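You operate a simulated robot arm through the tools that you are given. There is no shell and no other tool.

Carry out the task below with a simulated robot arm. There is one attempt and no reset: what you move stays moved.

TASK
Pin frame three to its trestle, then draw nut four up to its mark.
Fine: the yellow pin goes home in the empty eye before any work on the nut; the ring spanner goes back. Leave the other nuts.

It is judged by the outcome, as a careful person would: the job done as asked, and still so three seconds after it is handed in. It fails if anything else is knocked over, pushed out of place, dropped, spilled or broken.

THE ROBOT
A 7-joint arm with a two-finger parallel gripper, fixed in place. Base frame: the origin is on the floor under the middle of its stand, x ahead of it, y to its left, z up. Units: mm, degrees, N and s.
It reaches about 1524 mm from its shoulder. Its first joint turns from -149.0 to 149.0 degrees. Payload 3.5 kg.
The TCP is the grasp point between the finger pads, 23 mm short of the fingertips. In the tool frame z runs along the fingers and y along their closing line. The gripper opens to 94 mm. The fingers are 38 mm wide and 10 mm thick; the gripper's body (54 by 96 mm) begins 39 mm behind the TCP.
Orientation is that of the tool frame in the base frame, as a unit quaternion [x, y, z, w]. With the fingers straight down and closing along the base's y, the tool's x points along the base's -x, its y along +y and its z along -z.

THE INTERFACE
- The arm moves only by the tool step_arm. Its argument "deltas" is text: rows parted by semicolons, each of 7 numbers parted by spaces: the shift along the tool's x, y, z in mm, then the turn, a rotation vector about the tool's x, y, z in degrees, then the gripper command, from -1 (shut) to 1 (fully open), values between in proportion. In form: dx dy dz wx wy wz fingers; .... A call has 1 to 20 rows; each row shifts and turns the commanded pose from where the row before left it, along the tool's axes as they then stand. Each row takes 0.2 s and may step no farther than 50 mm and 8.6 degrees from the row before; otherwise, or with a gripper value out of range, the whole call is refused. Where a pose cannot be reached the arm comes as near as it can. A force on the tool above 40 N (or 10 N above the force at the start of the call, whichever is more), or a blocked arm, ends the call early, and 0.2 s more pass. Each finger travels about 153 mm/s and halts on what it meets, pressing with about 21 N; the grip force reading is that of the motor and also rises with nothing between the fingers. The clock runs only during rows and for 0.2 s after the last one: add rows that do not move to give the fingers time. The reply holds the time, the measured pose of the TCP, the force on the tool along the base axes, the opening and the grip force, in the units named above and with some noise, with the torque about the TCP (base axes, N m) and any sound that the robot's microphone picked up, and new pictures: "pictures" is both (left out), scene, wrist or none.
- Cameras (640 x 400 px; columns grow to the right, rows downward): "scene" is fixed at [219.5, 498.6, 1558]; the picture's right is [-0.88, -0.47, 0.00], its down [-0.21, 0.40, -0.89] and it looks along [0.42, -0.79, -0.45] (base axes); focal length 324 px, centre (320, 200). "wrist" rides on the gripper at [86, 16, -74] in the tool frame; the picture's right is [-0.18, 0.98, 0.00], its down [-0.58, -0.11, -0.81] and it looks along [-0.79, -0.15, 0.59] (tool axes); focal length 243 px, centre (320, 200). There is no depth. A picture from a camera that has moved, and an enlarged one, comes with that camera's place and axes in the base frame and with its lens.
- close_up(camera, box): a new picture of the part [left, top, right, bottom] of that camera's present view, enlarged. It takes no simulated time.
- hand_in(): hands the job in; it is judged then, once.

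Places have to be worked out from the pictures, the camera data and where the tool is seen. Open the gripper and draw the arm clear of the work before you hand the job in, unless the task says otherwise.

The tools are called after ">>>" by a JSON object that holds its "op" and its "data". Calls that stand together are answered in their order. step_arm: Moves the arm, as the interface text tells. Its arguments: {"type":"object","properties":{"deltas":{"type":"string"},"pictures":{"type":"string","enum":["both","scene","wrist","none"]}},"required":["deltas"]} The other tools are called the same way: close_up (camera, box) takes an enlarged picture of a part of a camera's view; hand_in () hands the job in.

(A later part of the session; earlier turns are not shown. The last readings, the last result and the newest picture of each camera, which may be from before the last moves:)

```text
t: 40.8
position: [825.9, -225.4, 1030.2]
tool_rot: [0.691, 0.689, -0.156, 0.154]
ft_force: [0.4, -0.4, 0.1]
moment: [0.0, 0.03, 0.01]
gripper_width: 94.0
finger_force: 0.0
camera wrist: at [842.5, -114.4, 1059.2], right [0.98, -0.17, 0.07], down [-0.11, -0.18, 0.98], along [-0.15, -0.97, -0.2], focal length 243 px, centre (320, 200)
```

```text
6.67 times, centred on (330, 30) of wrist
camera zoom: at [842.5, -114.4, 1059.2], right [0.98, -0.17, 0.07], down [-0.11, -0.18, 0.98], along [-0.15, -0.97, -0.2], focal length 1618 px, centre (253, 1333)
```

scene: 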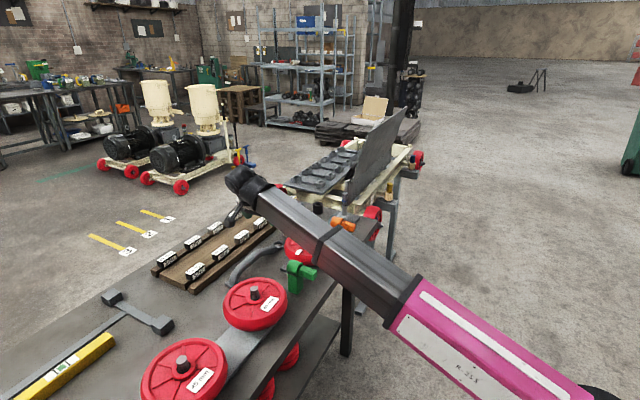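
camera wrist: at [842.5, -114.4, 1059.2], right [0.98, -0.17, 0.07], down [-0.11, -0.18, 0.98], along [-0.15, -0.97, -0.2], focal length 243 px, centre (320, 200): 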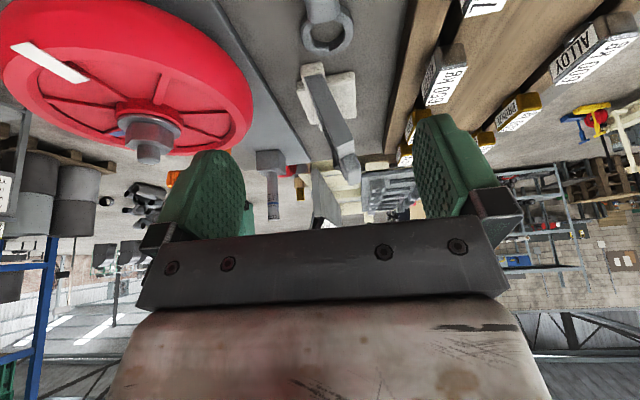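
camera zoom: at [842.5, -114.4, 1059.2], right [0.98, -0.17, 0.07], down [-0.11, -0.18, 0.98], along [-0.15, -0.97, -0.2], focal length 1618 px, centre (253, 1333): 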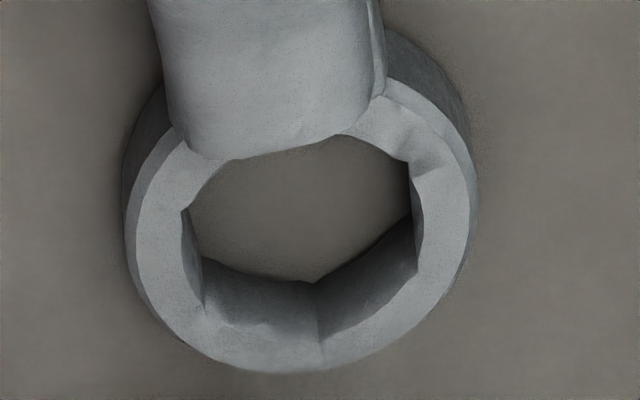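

The hex has a corner pointing along the handle axis and flats on its sides, so on the nut the handle can sit at 150° (5 o'clock) and sweep clockwise to 210° (7 o'clock): below the nut, where the arm has room and reach. I move back along +y to measure the handle and to line up for the grasp.

>>> {"op": "step_arm", "data": {"deltas": "22 2 8 0 0 0 1; 22 2 8 0 0 0 1; 22 1 8 0 0 0 1; 15 0 5 0 0 0 1", "pictures": "both"}}

>>> {"op": "close_up", "data": {"camera": "wrist", "box": [180, 0, 480, 200]}}

>>> {"op": "close_up", "data": {"camera": "scene", "box": [200, 180, 320, 300]}}

```text
t: 41.8
position: [829.8, -164.0, 970.2]
tool_rot: [0.691, 0.689, -0.156, 0.153]
ft_force: [0.7, 0.6, -0.1]
moment: [0.02, 0.03, -0.01]
gripper_width: 94.0
finger_force: 0.1
camera wrist: at [846.6, -53.6, 999.4], right [0.98, -0.17, 0.08], down [-0.11, -0.18, 0.98], along [-0.15, -0.97, -0.2], focal length 243 px, centre (320, 200)
```

scene: 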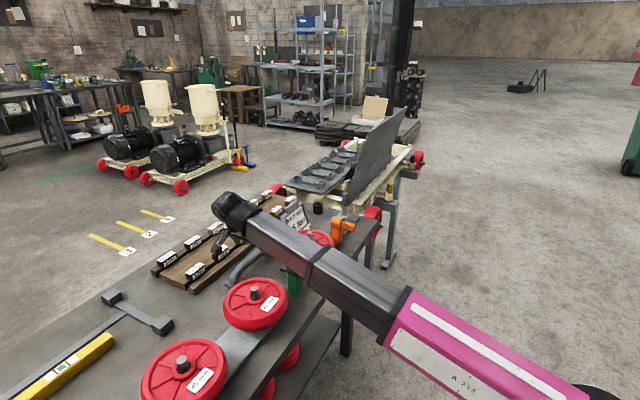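
wrist: 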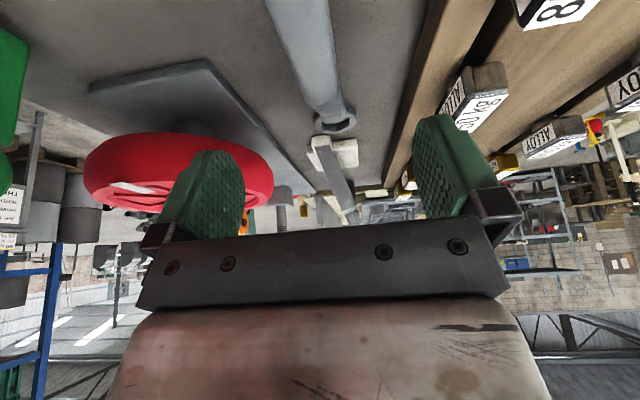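

```text
2.00 times, centred on (330, 100) of wrist
camera zoom: at [846.6, -53.6, 999.4], right [0.98, -0.17, 0.08], down [-0.11, -0.18, 0.98], along [-0.15, -0.97, -0.2], focal length 485 px, centre (300, 400)
```

zoom: 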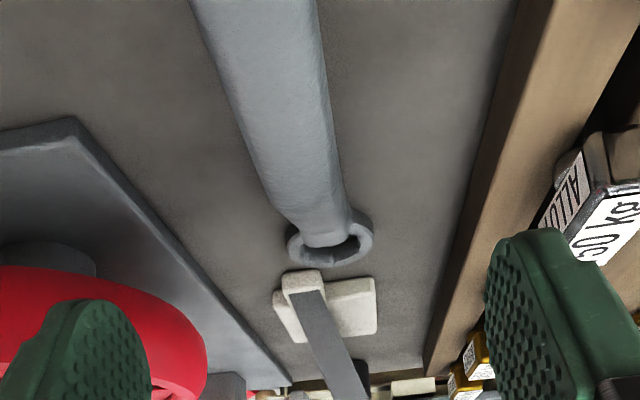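

```text
3.33 times, centred on (260, 240) of scene
camera zoom: at [219.5, 498.6, 1558.0], right [-0.88, -0.47, 0.0], down [-0.21, 0.4, -0.89], along [0.42, -0.79, -0.45], focal length 1078 px, centre (520, 67)
```

zoom: 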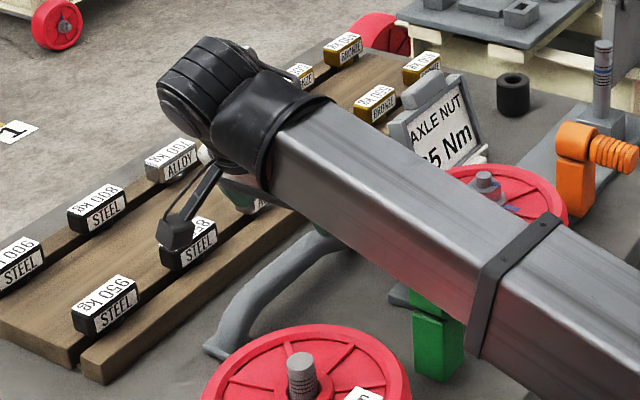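

The handle's straight part is about 26 mm wide, centred near x 832 and at z about 895 between y −200 and −92; the ring is near (833, −315). I ease to 20° tilt and lower to just above the handle at y −150.

>>> {"op": "step_arm", "data": {"deltas": "0 0 0 0 5 0 1; 14.25 1.1 18.75 0 0 0 1; 14.25 1.1 18.75 0 0 0 1; 0 0 0 0 0 0 1", "pictures": "both"}}

>>> {"op": "close_up", "data": {"camera": "wrist", "box": [180, 0, 480, 240]}}

>>> {"op": "close_up", "data": {"camera": "scene", "box": [200, 200, 300, 300]}}

```text
t: 42.8
position: [831.4, -149.9, 925.8]
tool_rot: [0.696, 0.696, -0.126, 0.123]
ft_force: [-0.1, -0.8, 0.0]
moment: [0.01, -0.02, -0.01]
gripper_width: 94.0
finger_force: 0.2
camera wrist: at [849.4, -43.2, 964.9], right [0.98, -0.18, 0.06], down [-0.11, -0.27, 0.96], along [-0.15, -0.95, -0.28], focal length 243 px, centre (320, 200)
```

scene: 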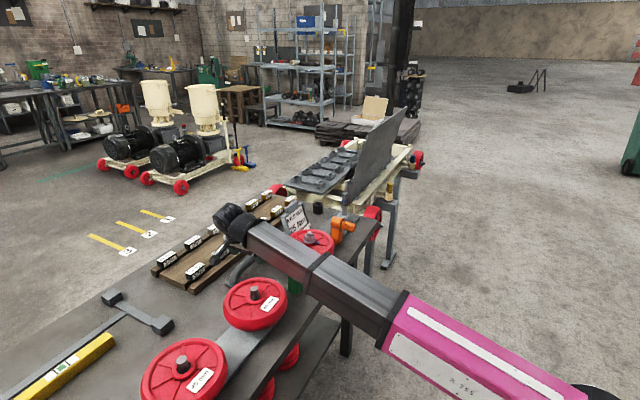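
wrist: 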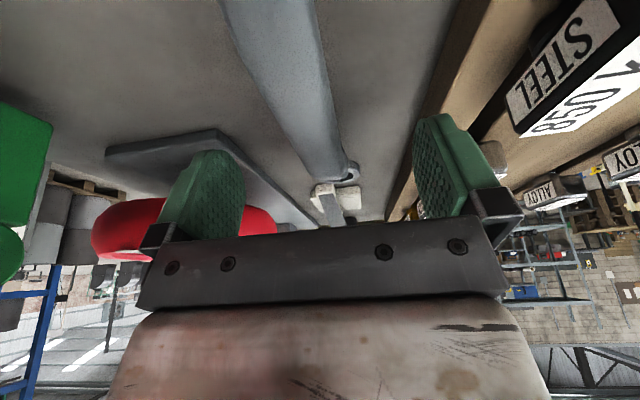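

```text
1.67 times, centred on (330, 120) of wrist
camera zoom: at [849.4, -43.2, 964.9], right [0.98, -0.18, 0.06], down [-0.11, -0.27, 0.96], along [-0.15, -0.95, -0.28], focal length 404 px, centre (303, 333)
```

zoom: 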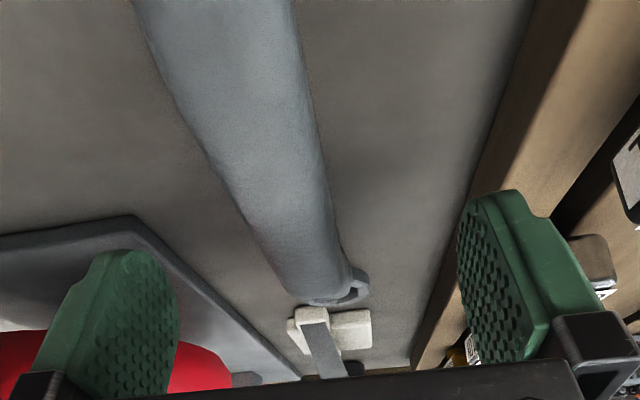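

```text
4.00 times, centred on (250, 250) of scene
camera zoom: at [219.5, 498.6, 1558.0], right [-0.88, -0.47, 0.0], down [-0.21, 0.4, -0.89], along [0.42, -0.79, -0.45], focal length 1294 px, centre (600, 0)
```

zoom: 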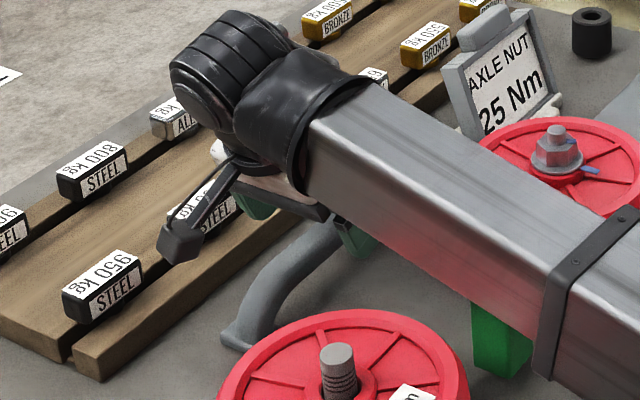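

The fingers straddle the handle, which seems about 5 mm nearer the robot than the TCP line. I zoom to measure it before going lower.

>>> {"op": "close_up", "data": {"camera": "wrist", "box": [220, 0, 400, 120]}}

>>> {"op": "close_up", "data": {"camera": "wrist", "box": [290, 140, 390, 215]}}

```text
3.33 times, centred on (310, 60) of wrist
camera zoom: at [849.4, -43.2, 964.9], right [0.98, -0.18, 0.06], down [-0.11, -0.27, 0.96], along [-0.15, -0.95, -0.28], focal length 809 px, centre (353, 667)
```

zoom: 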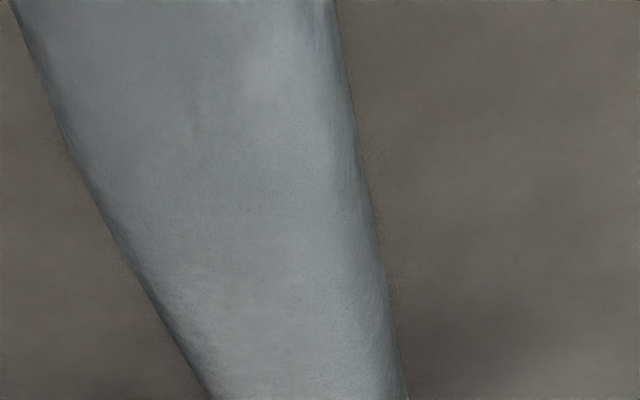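

```text
5.33 times, centred on (340, 178) of wrist
camera zoom: at [849.4, -43.2, 964.9], right [0.98, -0.18, 0.06], down [-0.11, -0.27, 0.96], along [-0.15, -0.95, -0.28], focal length 1294 px, centre (213, 320)
```

zoom: 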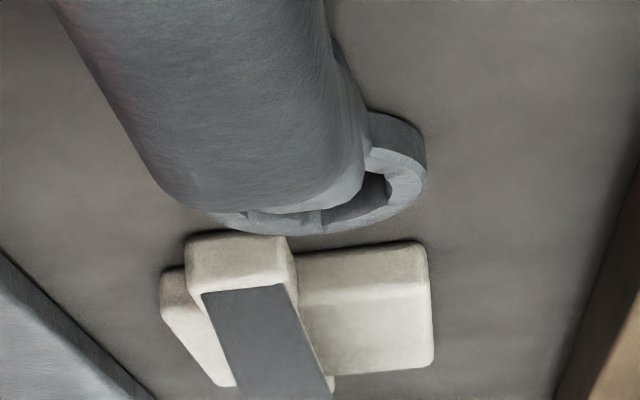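

The handle centre works out at about (830, −150, 899). I close partly to about 50 mm to stay off the rack, shift 1.5 mm, and lower around the handle to TCP z 895.

>>> {"op": "step_arm", "data": {"deltas": "0 -1.5 0 0 0 0 0.1; 0 0 0 0 0 0 0.1; 5.3 0 14.55 0 0 0 0.1; 5.3 0 14.55 0 0 0 0.1; 0 0 0 0 0 0 0.1", "pictures": "both"}}

>>> {"op": "close_up", "data": {"camera": "wrist", "box": [180, 0, 480, 240]}}

>>> {"op": "close_up", "data": {"camera": "scene", "box": [210, 220, 290, 300]}}

```text
t: 44.0
position: [830.3, -150.2, 896.7]
tool_rot: [0.696, 0.696, -0.126, 0.124]
ft_force: [-0.7, -0.8, 0.3]
moment: [0.01, 0.0, 0.0]
gripper_width: 51.8
finger_force: 0.2
camera wrist: at [847.3, -43.6, 933.7], right [0.98, -0.18, 0.06], down [-0.11, -0.27, 0.96], along [-0.15, -0.95, -0.28], focal length 243 px, centre (320, 200)
```

scene: 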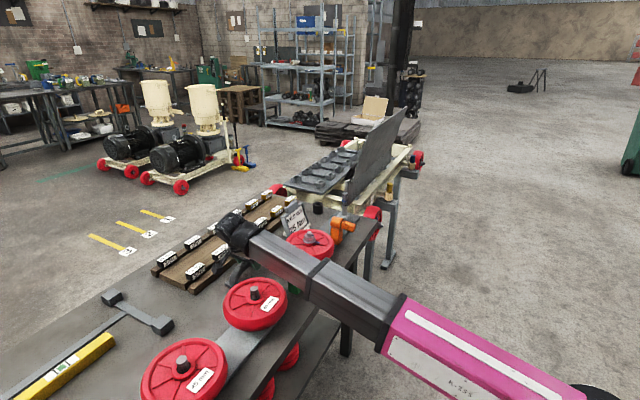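
wrist: 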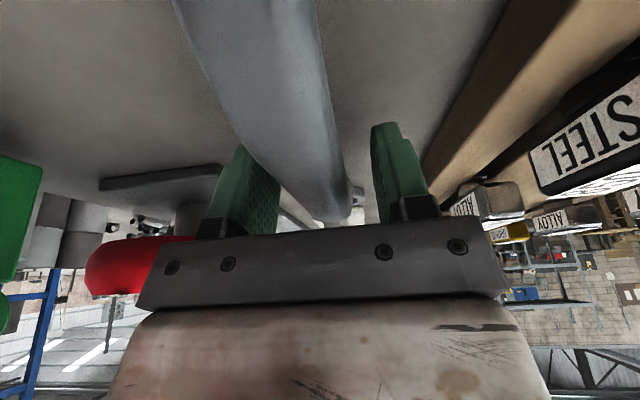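

```text
1.67 times, centred on (330, 120) of wrist
camera zoom: at [847.3, -43.6, 933.7], right [0.98, -0.18, 0.06], down [-0.11, -0.27, 0.96], along [-0.15, -0.95, -0.28], focal length 404 px, centre (303, 333)
```

zoom: 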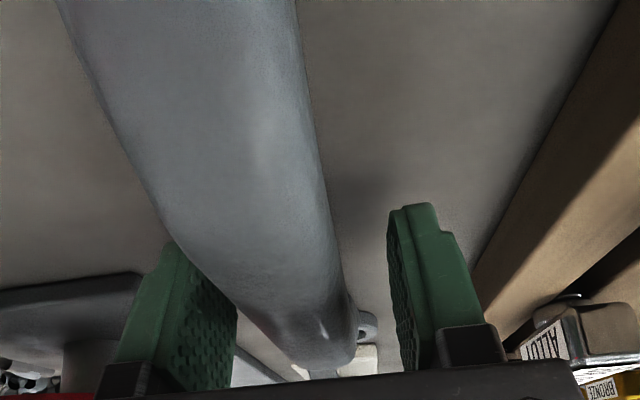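

```text
5.00 times, centred on (250, 260) of scene
camera zoom: at [219.5, 498.6, 1558.0], right [-0.88, -0.47, 0.0], down [-0.21, 0.4, -0.89], along [0.42, -0.79, -0.45], focal length 1617 px, centre (670, -100)
```

zoom: 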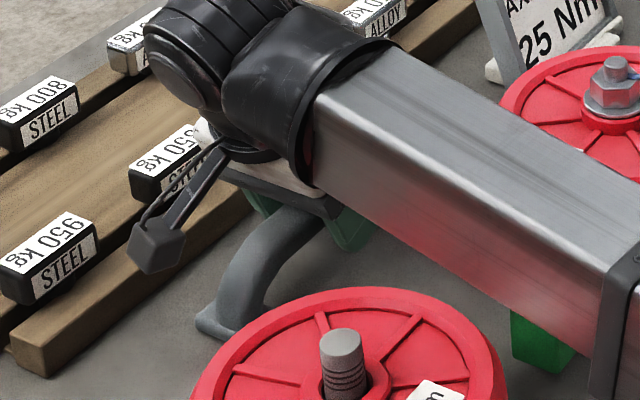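

The handle sits about 3–4 mm nearer the left finger. I shift the tool −3.5 mm in x so the fingers meet it together, then close.

>>> {"op": "step_arm", "data": {"deltas": "0 -3.5 0 0 0 0 0.1; 0 0 0 0 0 0 -0.3; 0 0 0 0 0 0 -1; 0 0 0 0 0 0 -1; 0 0 0 0 0 0 -1", "pictures": "both"}}

>>> {"op": "close_up", "data": {"camera": "wrist", "box": [180, 0, 480, 240]}}

>>> {"op": "close_up", "data": {"camera": "scene", "box": [210, 220, 290, 300]}}

```text
t: 45.2
position: [826.6, -151.1, 895.1]
tool_rot: [0.697, 0.695, -0.126, 0.123]
ft_force: [-0.2, 1.4, -0.8]
moment: [-0.08, -0.18, 0.27]
gripper_width: 25.6
finger_force: 21.5
camera wrist: at [843.7, -43.4, 933.8], right [0.98, -0.18, 0.06], down [-0.11, -0.27, 0.96], along [-0.15, -0.95, -0.28], focal length 243 px, centre (320, 200)
```

scene: 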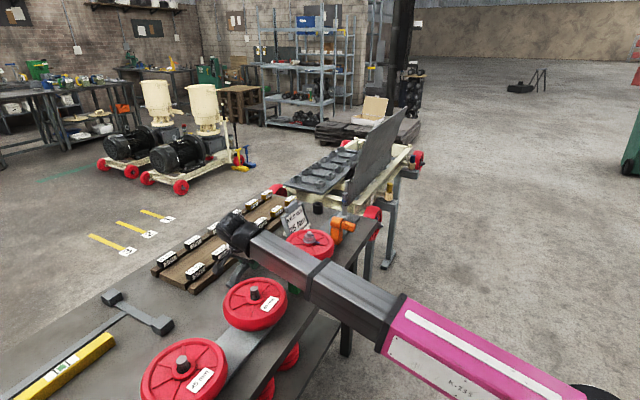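
wrist: 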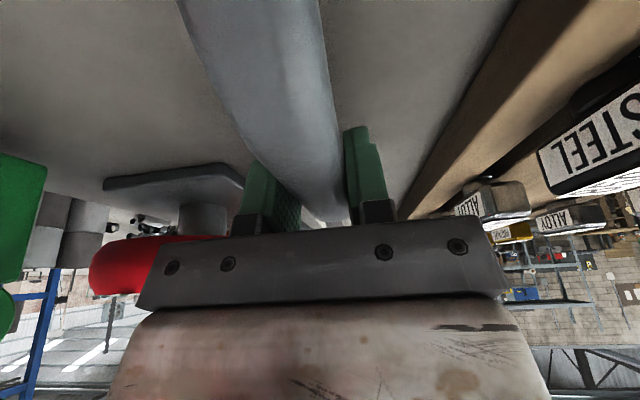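

```text
1.67 times, centred on (330, 120) of wrist
camera zoom: at [843.7, -43.4, 933.8], right [0.98, -0.18, 0.06], down [-0.11, -0.27, 0.96], along [-0.15, -0.95, -0.28], focal length 404 px, centre (303, 333)
```

zoom: 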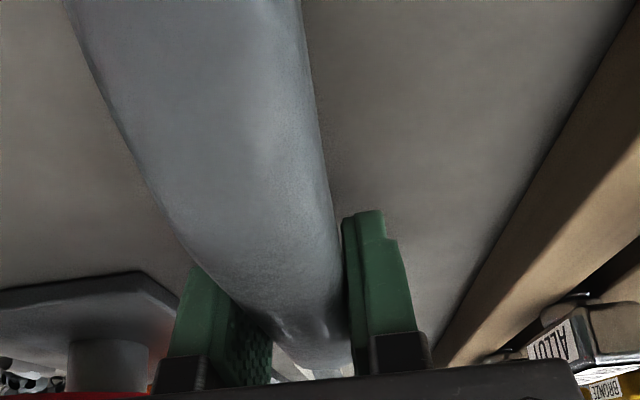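

```text
5.00 times, centred on (250, 260) of scene
camera zoom: at [219.5, 498.6, 1558.0], right [-0.88, -0.47, 0.0], down [-0.21, 0.4, -0.89], along [0.42, -0.79, -0.45], focal length 1617 px, centre (670, -100)
```

zoom: 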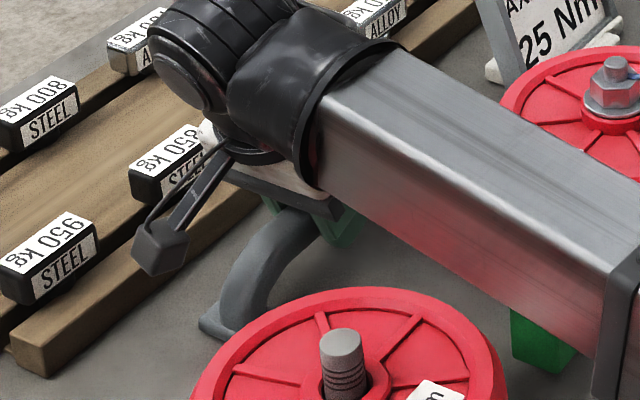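

Gripped at 25.6 mm with the hand at (826.6, −151.1, 895.1): I note that as the place to put it back. I lift 40 mm and check how it hangs.

>>> {"op": "step_arm", "data": {"deltas": "-3.42 0 -9.4 0 0 0 -1; -3.42 0 -9.4 0 0 0 -1; -3.42 0 -9.4 0 0 0 -1; -3.42 0 -9.4 0 0 0 -1; 0 0 0 0 0 0 -1", "pictures": "both"}}

>>> {"op": "close_up", "data": {"camera": "wrist", "box": [180, 0, 480, 240]}}

>>> {"op": "close_up", "data": {"camera": "scene", "box": [210, 220, 310, 300]}}

```text
t: 46.4
position: [826.6, -148.7, 935.9]
tool_rot: [0.697, 0.695, -0.126, 0.122]
ft_force: [-0.4, 1.1, -4.4]
moment: [0.25, -0.01, 0.02]
gripper_width: 25.6
finger_force: 20.6
camera wrist: at [844.1, -42.3, 973.7], right [0.98, -0.18, 0.06], down [-0.11, -0.27, 0.96], along [-0.15, -0.95, -0.28], focal length 243 px, centre (320, 200)
```

scene: 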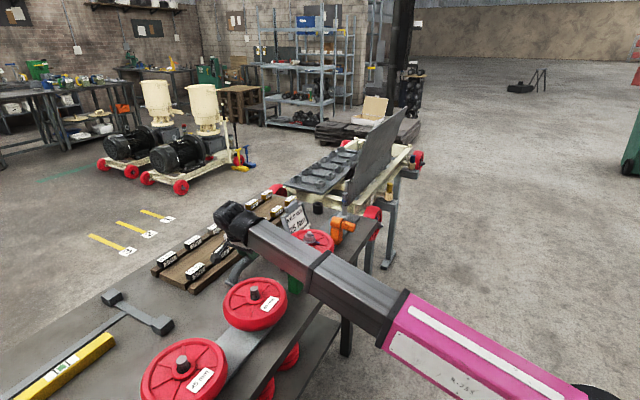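
wrist: 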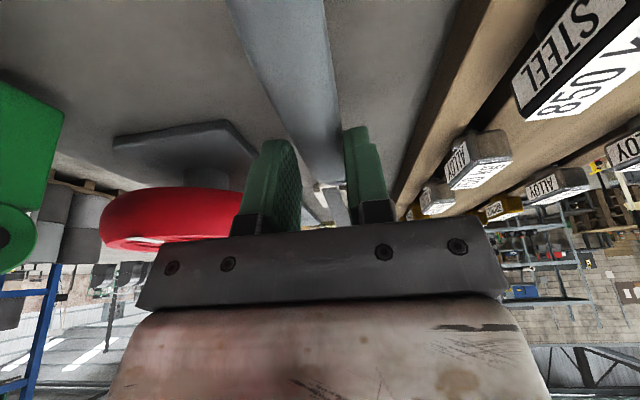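

```text
1.67 times, centred on (330, 120) of wrist
camera zoom: at [844.1, -42.3, 973.7], right [0.98, -0.18, 0.06], down [-0.11, -0.27, 0.96], along [-0.15, -0.95, -0.28], focal length 404 px, centre (303, 333)
```

zoom: 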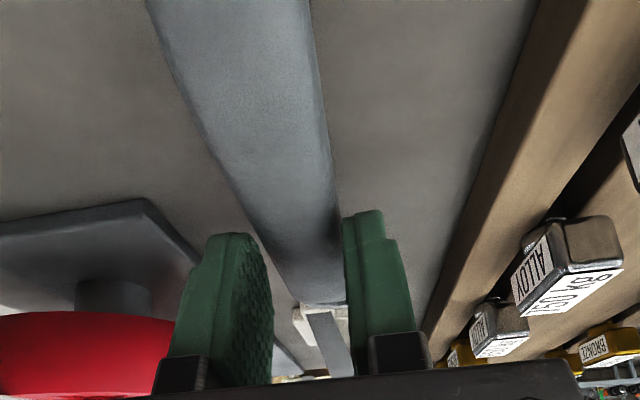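

```text
5.00 times, centred on (260, 260) of scene
camera zoom: at [219.5, 498.6, 1558.0], right [-0.88, -0.47, 0.0], down [-0.21, 0.4, -0.89], along [0.42, -0.79, -0.45], focal length 1617 px, centre (620, -100)
```

zoom: 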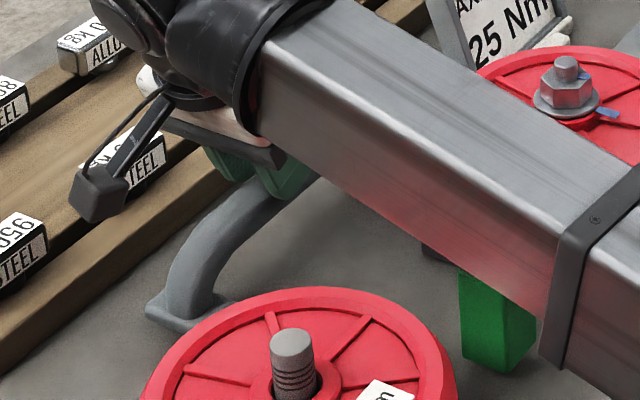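

The handle looks lower in the fingers than before the lift, so I check whether the spanner really rose or slipped.

>>> {"op": "close_up", "data": {"camera": "scene", "box": [222, 250, 272, 290]}}

>>> {"op": "close_up", "data": {"camera": "wrist", "box": [270, 100, 390, 215]}}

```text
10.00 times, centred on (247, 270) of scene
camera zoom: at [219.5, 498.6, 1558.0], right [-0.88, -0.47, 0.0], down [-0.21, 0.4, -0.89], along [0.42, -0.79, -0.45], focal length 3235 px, centre (1050, -500)
```

zoom: 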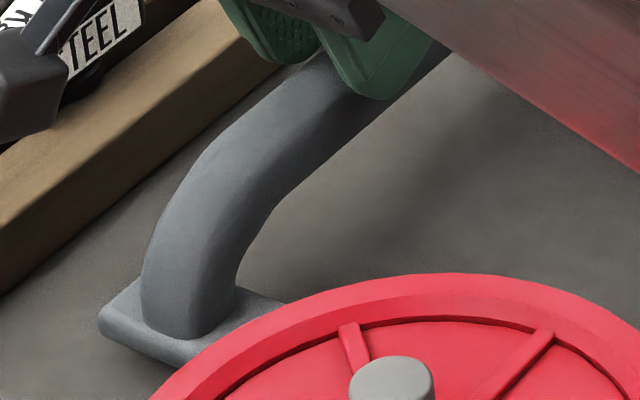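

```text
3.48 times, centred on (330, 158) of wrist
camera zoom: at [844.1, -42.3, 973.7], right [0.98, -0.18, 0.06], down [-0.11, -0.27, 0.96], along [-0.15, -0.95, -0.28], focal length 844 px, centre (285, 348)
```

zoom: 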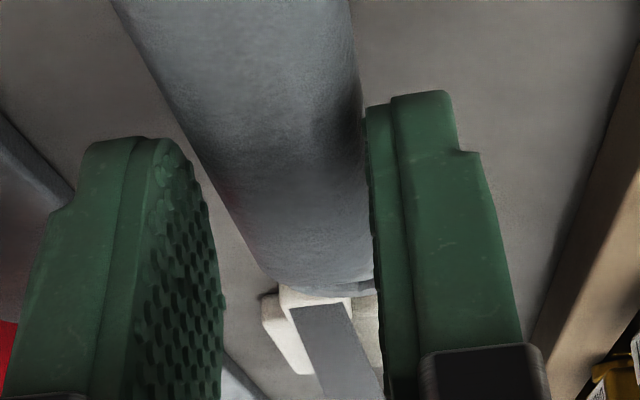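

The foot has not moved in the scene view: the fingers slid up the handle rather than lifting it. I open slightly, go back down a little deeper, regrip, and lift just a few millimetres while reading the force.

>>> {"op": "step_arm", "data": {"deltas": "0 0 0 0 0 0 0.1; 0 0 0 0 0 0 0.1; 6.3 0 20.6 0 0 0 0.1; 6.3 0 20.6 0 0 0 0.1; 1.0 0 2.8 0 0 0 0.1; 0 0 0 0 0 0 -1; 0 0 0 0 0 0 -1; 0 0 0 0 0 0 -1; 0 0 0 0 0 0 -1", "pictures": "wrist"}}

>>> {"op": "step_arm", "data": {"deltas": "-1.71 0 -4.7 0 0 0 -1; 0 0 0 0 0 0 -1", "pictures": "wrist"}}

```text
t: 48.4
position: [827.6, -151.7, 890.2]
tool_rot: [0.697, 0.695, -0.126, 0.123]
ft_force: [-0.8, 0.1, 0.4]
moment: [-0.05, -0.04, -0.12]
gripper_width: 25.7
finger_force: 21.3
camera wrist: at [844.8, -44.4, 927.4], right [0.98, -0.18, 0.06], down [-0.11, -0.27, 0.96], along [-0.15, -0.95, -0.28], focal length 243 px, centre (320, 200)
```

wrist: 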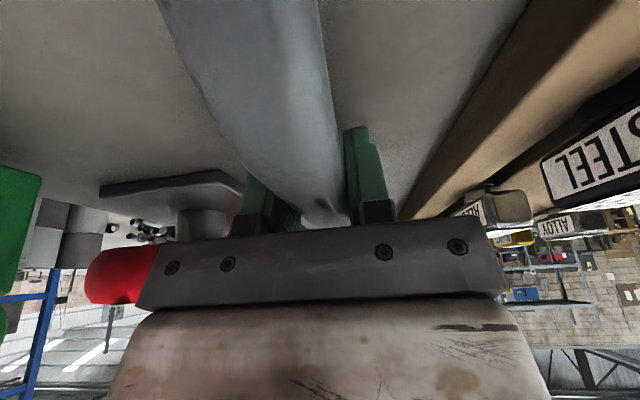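

```text
t: 49.0
position: [827.4, -150.8, 894.2]
tool_rot: [0.697, 0.695, -0.126, 0.123]
ft_force: [-0.3, -0.1, -4.9]
moment: [0.24, -0.04, 0.0]
gripper_width: 26.1
finger_force: 21.2
camera wrist: at [845.0, -43.6, 932.8], right [0.98, -0.18, 0.06], down [-0.11, -0.27, 0.96], along [-0.15, -0.95, -0.28], focal length 243 px, centre (320, 200)
```

wrist: 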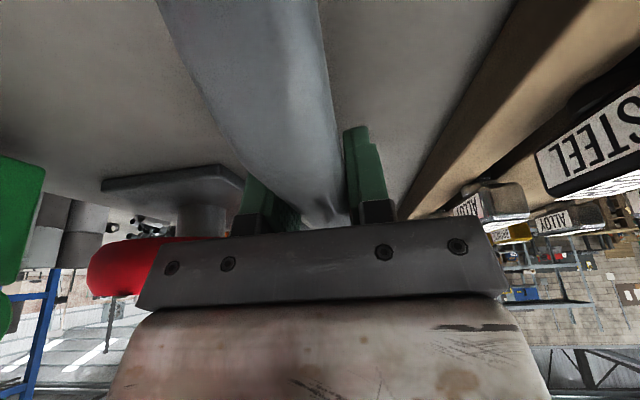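

After the regrip the handle moved with the fingers over 5 mm, carrying about 4.9 N with its balance point some 49 mm toward the ring. I lift another 10 mm slowly and compare.

>>> {"op": "step_arm", "data": {"deltas": "-1.71 0 -4.7 0 0 0 -1; -1.71 0 -4.7 0 0 0 -1; 0 0 0 0 0 0 -1", "pictures": "wrist"}}

>>> {"op": "close_up", "data": {"camera": "scene", "box": [222, 250, 272, 290]}}

>>> {"op": "close_up", "data": {"camera": "scene", "box": [240, 225, 300, 265]}}

```text
t: 49.8
position: [828.5, -152.0, 905.0]
tool_rot: [0.697, 0.695, -0.126, 0.123]
ft_force: [0.4, 0.0, -5.9]
moment: [0.24, -0.02, -0.03]
gripper_width: 25.9
finger_force: 21.8
camera wrist: at [844.9, -44.3, 942.6], right [0.98, -0.18, 0.06], down [-0.11, -0.27, 0.96], along [-0.15, -0.95, -0.28], focal length 243 px, centre (320, 200)
```

wrist: 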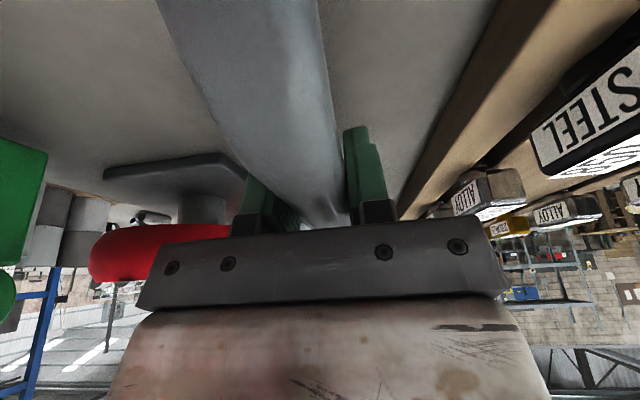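

```text
10.00 times, centred on (247, 270) of scene
camera zoom: at [219.5, 498.6, 1558.0], right [-0.88, -0.47, 0.0], down [-0.21, 0.4, -0.89], along [0.42, -0.79, -0.45], focal length 3235 px, centre (1050, -500)
```

zoom: 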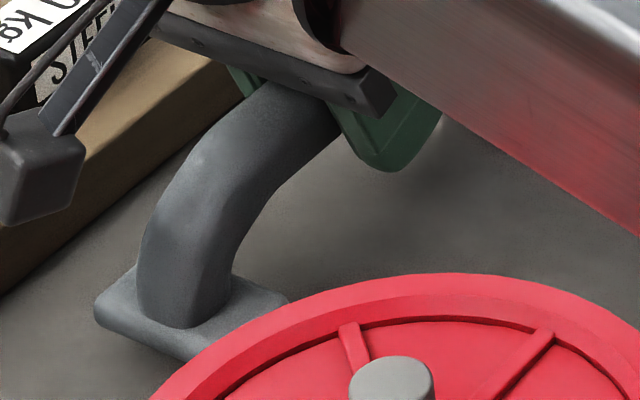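

```text
10.00 times, centred on (270, 245) of scene
camera zoom: at [219.5, 498.6, 1558.0], right [-0.88, -0.47, 0.0], down [-0.21, 0.4, -0.89], along [0.42, -0.79, -0.45], focal length 3235 px, centre (820, -250)
```

zoom: 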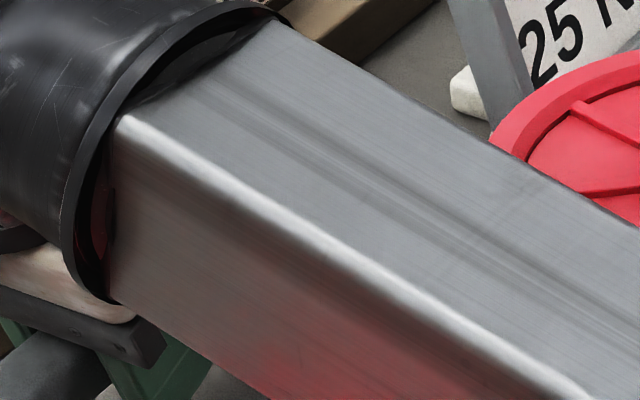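

This time the wrist view of the handle is unchanged over 15 mm and the foot has risen about 12 mm, so it is being carried. I keep lifting gently, another 20 mm.

>>> {"op": "step_arm", "data": {"deltas": "-1.71 0 -4.7 0 0 0 -1; -1.71 0 -4.7 0 0 0 -1; -1.71 0 -4.7 0 0 0 -1; -1.71 0 -4.7 0 0 0 -1; 0 0 0 0 0 0 -1", "pictures": "both"}}

>>> {"op": "close_up", "data": {"camera": "scene", "box": [222, 250, 272, 290]}}

```text
t: 51.0
position: [827.2, -152.6, 924.6]
tool_rot: [0.697, 0.695, -0.125, 0.124]
ft_force: [0.5, -0.3, -4.9]
moment: [0.26, -0.01, -0.03]
gripper_width: 25.8
finger_force: 21.2
camera wrist: at [844.4, -44.0, 962.1], right [0.98, -0.18, 0.06], down [-0.11, -0.27, 0.96], along [-0.15, -0.95, -0.28], focal length 243 px, centre (320, 200)
```

scene: 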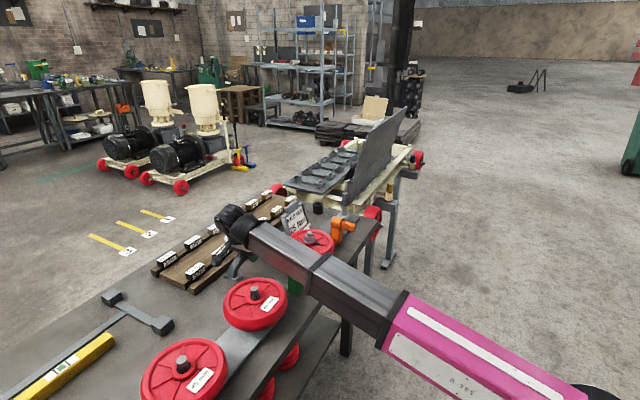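
wrist: 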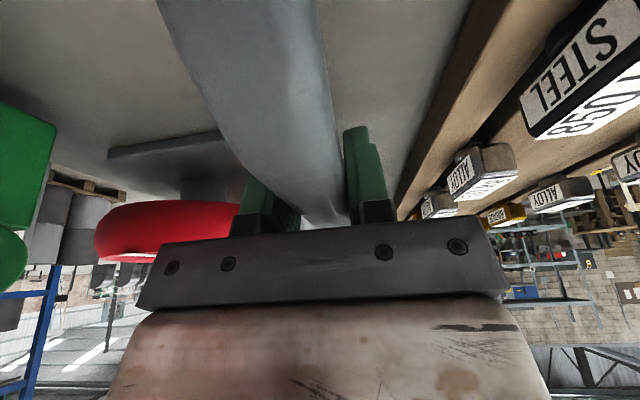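

```text
10.00 times, centred on (247, 270) of scene
camera zoom: at [219.5, 498.6, 1558.0], right [-0.88, -0.47, 0.0], down [-0.21, 0.4, -0.89], along [0.42, -0.79, -0.45], focal length 3235 px, centre (1050, -500)
```

zoom: 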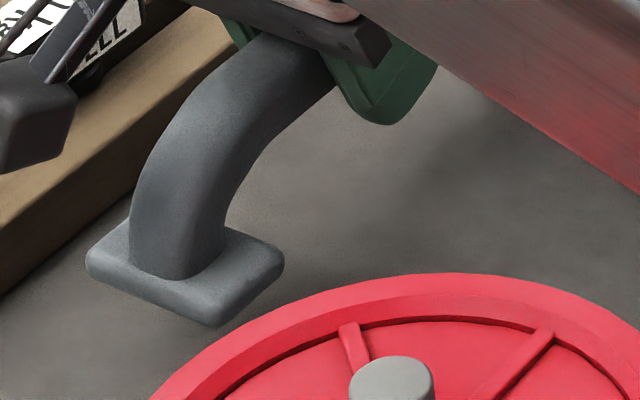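

The foot is clearly off the bench and the grip view unchanged: the spanner (about 0.5 kg) is held. I continue the lift in 8 mm rows and check again for slip.

>>> {"op": "step_arm", "data": {"deltas": "-2.74 0 -7.52 0 0 0 -1; -2.74 0 -7.52 0 0 0 -1; -2.74 0 -7.52 0 0 0 -1; -2.74 0 -7.52 0 0 0 -1; -2.74 0 -7.52 0 0 0 -1; -2.74 0 -7.52 0 0 0 -1; -2.74 0 -7.52 0 0 0 -1; -2.74 0 -7.52 0 0 0 -1; -2.74 0 -7.52 0 0 0 -1; -2.74 0 -7.52 0 0 0 -1; 0 0 0 0 0 0 -1", "pictures": "both"}}

>>> {"op": "close_up", "data": {"camera": "scene", "box": [210, 180, 310, 290]}}

```text
t: 53.4
position: [826.0, -150.3, 1002.7]
tool_rot: [0.697, 0.695, -0.127, 0.122]
ft_force: [-1.1, -0.1, -5.8]
moment: [0.22, -0.03, -0.01]
gripper_width: 25.9
finger_force: 21.2
camera wrist: at [844.2, -43.5, 1041.0], right [0.98, -0.18, 0.06], down [-0.11, -0.27, 0.96], along [-0.15, -0.95, -0.28], focal length 243 px, centre (320, 200)
```

scene: 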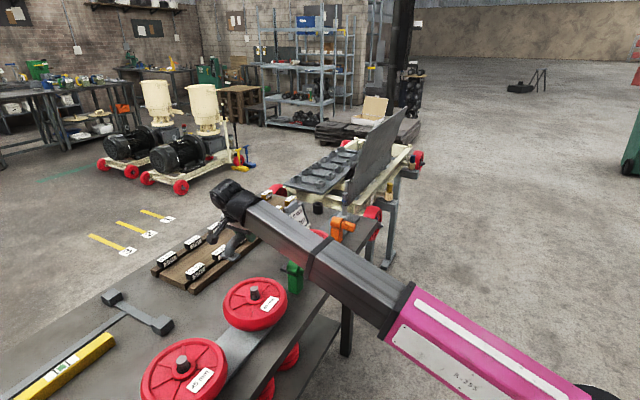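
wrist: 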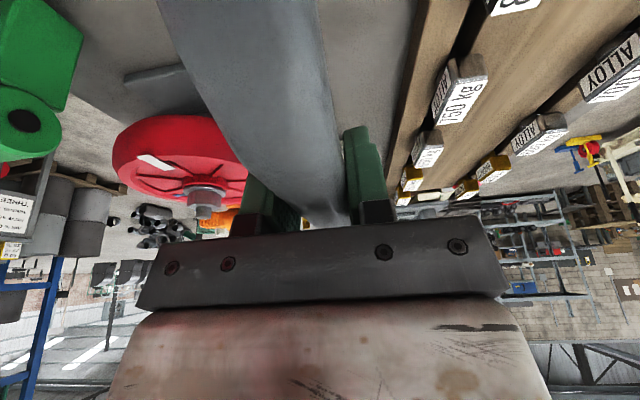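

```text
3.64 times, centred on (260, 235) of scene
camera zoom: at [219.5, 498.6, 1558.0], right [-0.88, -0.47, 0.0], down [-0.21, 0.4, -0.89], along [0.42, -0.79, -0.45], focal length 1176 px, centre (538, 73)
```

zoom: 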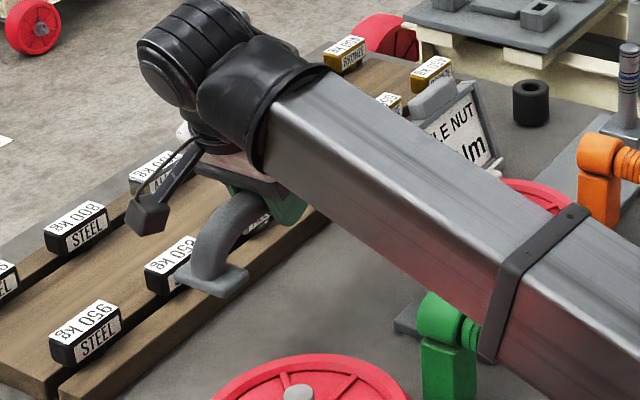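

The grip view is unchanged and the load steady. I finish the lift to about z 1085 and begin the traverse back along the path I came.

>>> {"op": "step_arm", "data": {"deltas": "-3.42 0 -9.4 0 0 0 -1; -3.42 0 -9.4 0 0 0 -1; -3.42 0 -9.4 0 0 0 -1; -3.42 0 -9.4 0 0 0 -1; -3.42 0 -9.4 0 0 0 -1; -3.42 0 -9.4 0 0 0 -1; -3.42 0 -9.4 0 0 0 -1; -3.42 0 -9.4 0 0 0 -1; -12 -5.7 4.3 0 0 0 -1; -23.5 -11.35 8.55 0 0 0 -1; -23.5 -11.35 8.55 0 0 0 -1; -23.5 -11.35 8.55 0 0 0 -1; -23.5 -11.35 8.55 0 0 0 -1; -23.5 -11.35 8.55 0 0 0 -1; -23.5 -11.35 8.55 0 0 0 -1; -23.5 -11.35 8.55 0 0 0 -1; -23.5 -11.35 8.55 0 0 0 -1; -12 -5.7 4.3 0 0 0 -1; 0 0 0 0 0 0 -1", "pictures": "both"}}

>>> {"op": "close_up", "data": {"camera": "scene", "box": [240, 130, 380, 240]}}

```text
t: 57.4
position: [725.4, -376.0, 1085.7]
tool_rot: [0.697, 0.695, -0.126, 0.124]
ft_force: [-0.5, 0.6, -6.1]
moment: [0.25, 0.04, 0.02]
gripper_width: 25.8
finger_force: 21.1
camera wrist: at [742.1, -269.6, 1123.6], right [0.98, -0.18, 0.06], down [-0.11, -0.27, 0.96], along [-0.15, -0.95, -0.28], focal length 243 px, centre (320, 200)
```

scene: 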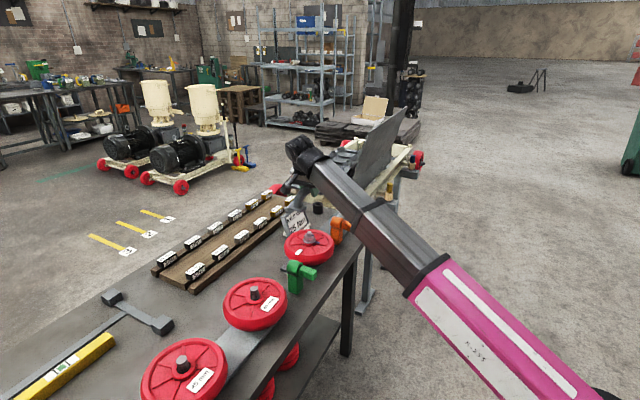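
wrist: 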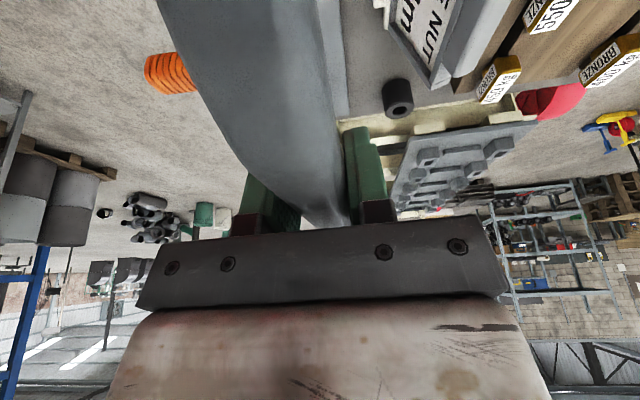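

```text
3.64 times, centred on (310, 185) of scene
camera zoom: at [219.5, 498.6, 1558.0], right [-0.88, -0.47, 0.0], down [-0.21, 0.4, -0.89], along [0.42, -0.79, -0.45], focal length 1176 px, centre (356, 254)
```

zoom: 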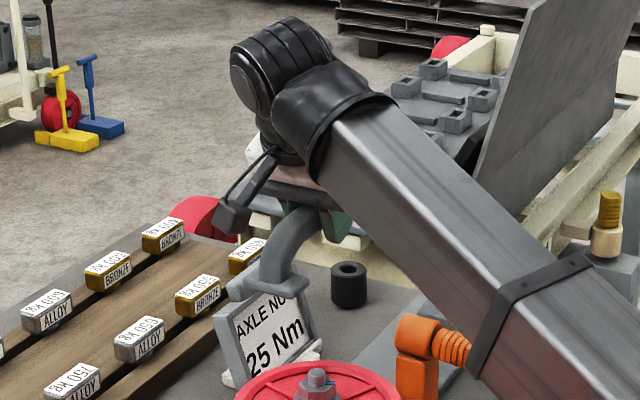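

All is steady: the spanner hangs clear above the sign and post. I carry on around the plate to the open floor on the robot's side of the frame.

>>> {"op": "step_arm", "data": {"deltas": "-12 -5.7 4.3 0 0 0 -1; -23.4 -11.45 8.52 0 0 0 -1; -23.4 -11.45 8.52 0 0 0 -1; -23.4 -11.45 8.52 0 0 0 -1; -23.4 -11.45 8.52 0 0 0 -1; -23.4 -11.45 8.52 0 0 0 -1; -23.4 -11.45 8.52 0 0 0 -1; -23.4 -11.45 8.52 0 0 0 -1; -23.4 -11.45 8.52 0 0 0 -1; -23.4 -11.45 8.52 0 0 0 -1; -23.4 -11.45 8.52 0 0 0 -1; -14 -11 9 0 0 0 -1; 0 0 0 0 0 0 -1", "pictures": "both"}}

>>> {"op": "close_up", "data": {"camera": "scene", "box": [310, 100, 450, 220]}}

```text
t: 60.2
position: [594.6, -652.3, 1082.9]
tool_rot: [0.698, 0.695, -0.126, 0.123]
ft_force: [0.5, -0.4, -4.9]
moment: [0.21, 0.02, -0.02]
gripper_width: 25.8
finger_force: 21.5
camera wrist: at [611.2, -546.3, 1121.0], right [0.98, -0.18, 0.06], down [-0.11, -0.27, 0.96], along [-0.15, -0.95, -0.28], focal length 243 px, centre (320, 200)
```

scene: 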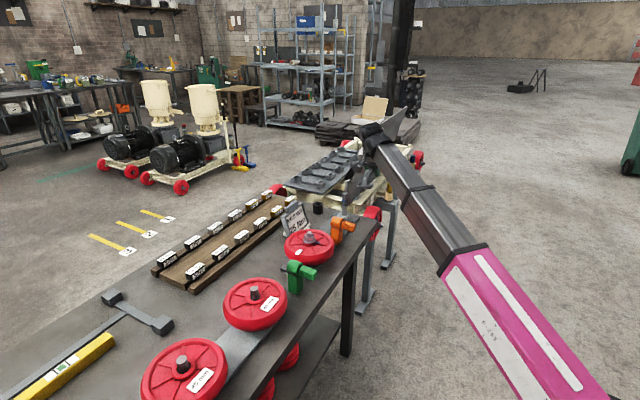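
wrist: 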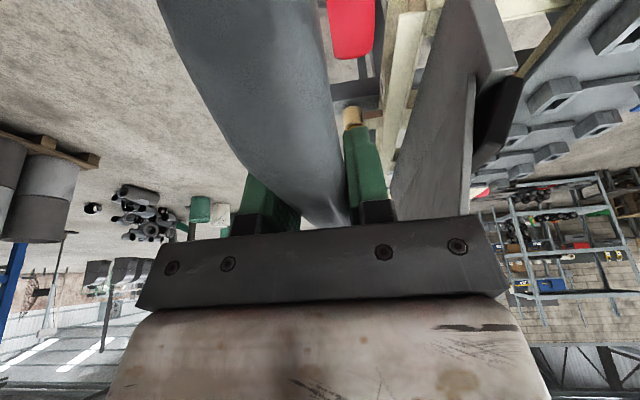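

```text
3.33 times, centred on (380, 160) of scene
camera zoom: at [219.5, 498.6, 1558.0], right [-0.88, -0.47, 0.0], down [-0.21, 0.4, -0.89], along [0.42, -0.79, -0.45], focal length 1078 px, centre (120, 333)
```

zoom: 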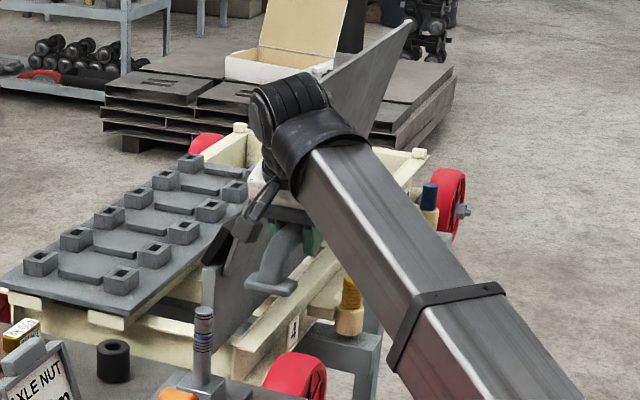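

Next I bring it to about (430, −850, 1000), over open floor.

>>> {"op": "step_arm", "data": {"deltas": "-8 -8.3 7.3 0 0 0 -1; -15.7 -16.5 14.6 0 0 0 -1; -15.7 -16.5 14.6 0 0 0 -1; -15.7 -16.5 14.6 0 0 0 -1; -15.7 -16.5 14.6 0 0 0 -1; -15.7 -16.5 14.6 0 0 0 -1; -15.7 -16.5 14.6 0 0 0 -1; -15.7 -16.5 14.6 0 0 0 -1; -15.7 -16.5 14.6 0 0 0 -1; -15.7 -16.5 14.6 0 0 0 -1; -8 -8.3 7.3 0 0 0 -1; 0 0 0 0 0 0 -1", "pictures": "both"}}

>>> {"op": "close_up", "data": {"camera": "scene", "box": [350, 110, 490, 230]}}

```text
t: 62.8
position: [427.0, -851.4, 1001.5]
tool_rot: [0.697, 0.695, -0.126, 0.123]
ft_force: [0.8, -0.6, -4.5]
moment: [0.24, 0.03, -0.01]
gripper_width: 26.2
finger_force: 21.2
camera wrist: at [442.6, -744.4, 1039.8], right [0.98, -0.18, 0.06], down [-0.11, -0.27, 0.96], along [-0.15, -0.95, -0.28], focal length 243 px, centre (320, 200)
```

scene: 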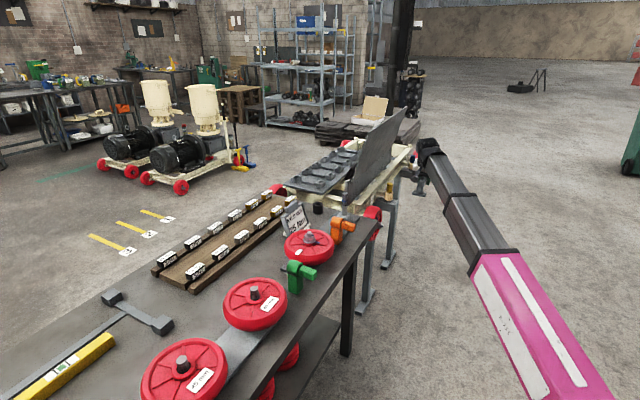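
wrist: 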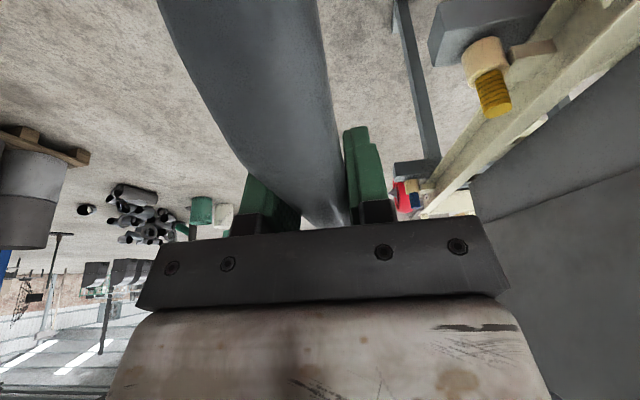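

```text
3.33 times, centred on (420, 170) of scene
camera zoom: at [219.5, 498.6, 1558.0], right [-0.88, -0.47, 0.0], down [-0.21, 0.4, -0.89], along [0.42, -0.79, -0.45], focal length 1078 px, centre (-13, 300)
```

zoom: 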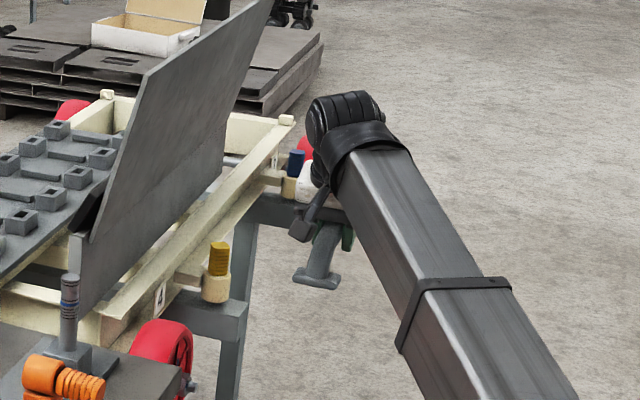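

It hangs steadily over open floor, above and away from the pin. I yaw the tool 90° so the ring points toward the frame, well above everything.

>>> {"op": "step_arm", "data": {"deltas": "0 0 0 -1.28 0 -3.52 -1; 0 0 0 -2.565 0 -7.048 -1; 0 0 0 -2.565 0 -7.048 -1; 0 0 0 -2.565 0 -7.048 -1; 0 0 0 -2.565 0 -7.048 -1; 0 0 0 -2.565 0 -7.048 -1; 0 0 0 -2.565 0 -7.048 -1; 0 0 0 -2.565 0 -7.048 -1; 0 0 0 -2.565 0 -7.048 -1; 0 0 0 -2.565 0 -7.048 -1; 0 0 0 -2.565 0 -7.048 -1; 0 0 0 -2.565 0 -7.048 -1; 0 0 0 -1.285 0 -3.528 -1; 0 0 0 0 0 0 -1", "pictures": "both"}}

>>> {"op": "close_up", "data": {"camera": "scene", "box": [350, 110, 490, 230]}}

```text
t: 65.8
position: [429.0, -851.5, 1001.5]
tool_rot: [0.0, 0.985, -0.003, 0.171]
ft_force: [0.5, 0.2, -5.4]
moment: [-0.02, 0.24, -0.02]
gripper_width: 25.9
finger_force: 20.8
camera wrist: at [321.1, -834.5, 1040.4], right [0.17, 0.98, 0.06], down [0.27, -0.1, 0.96], along [0.95, -0.15, -0.29], focal length 243 px, centre (320, 200)
```

scene: 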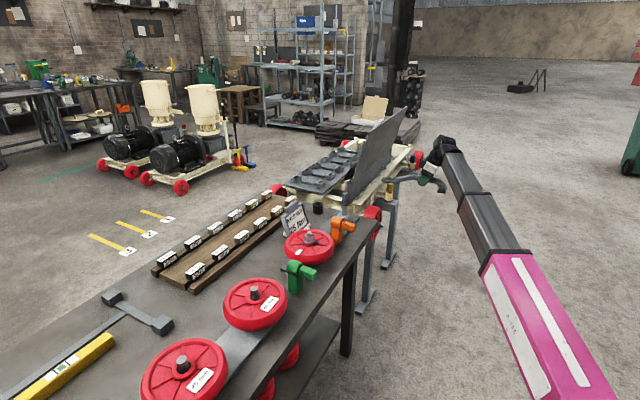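
wrist: 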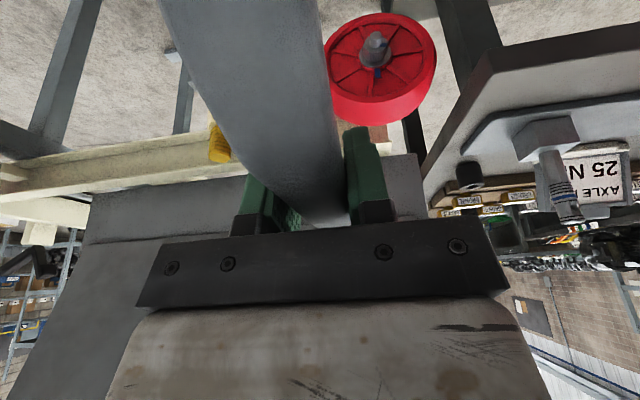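

```text
3.33 times, centred on (420, 170) of scene
camera zoom: at [219.5, 498.6, 1558.0], right [-0.88, -0.47, 0.0], down [-0.21, 0.4, -0.89], along [0.42, -0.79, -0.45], focal length 1078 px, centre (-13, 300)
```

zoom: 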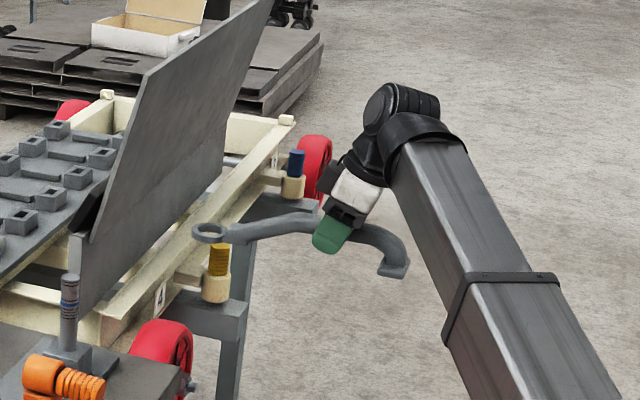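

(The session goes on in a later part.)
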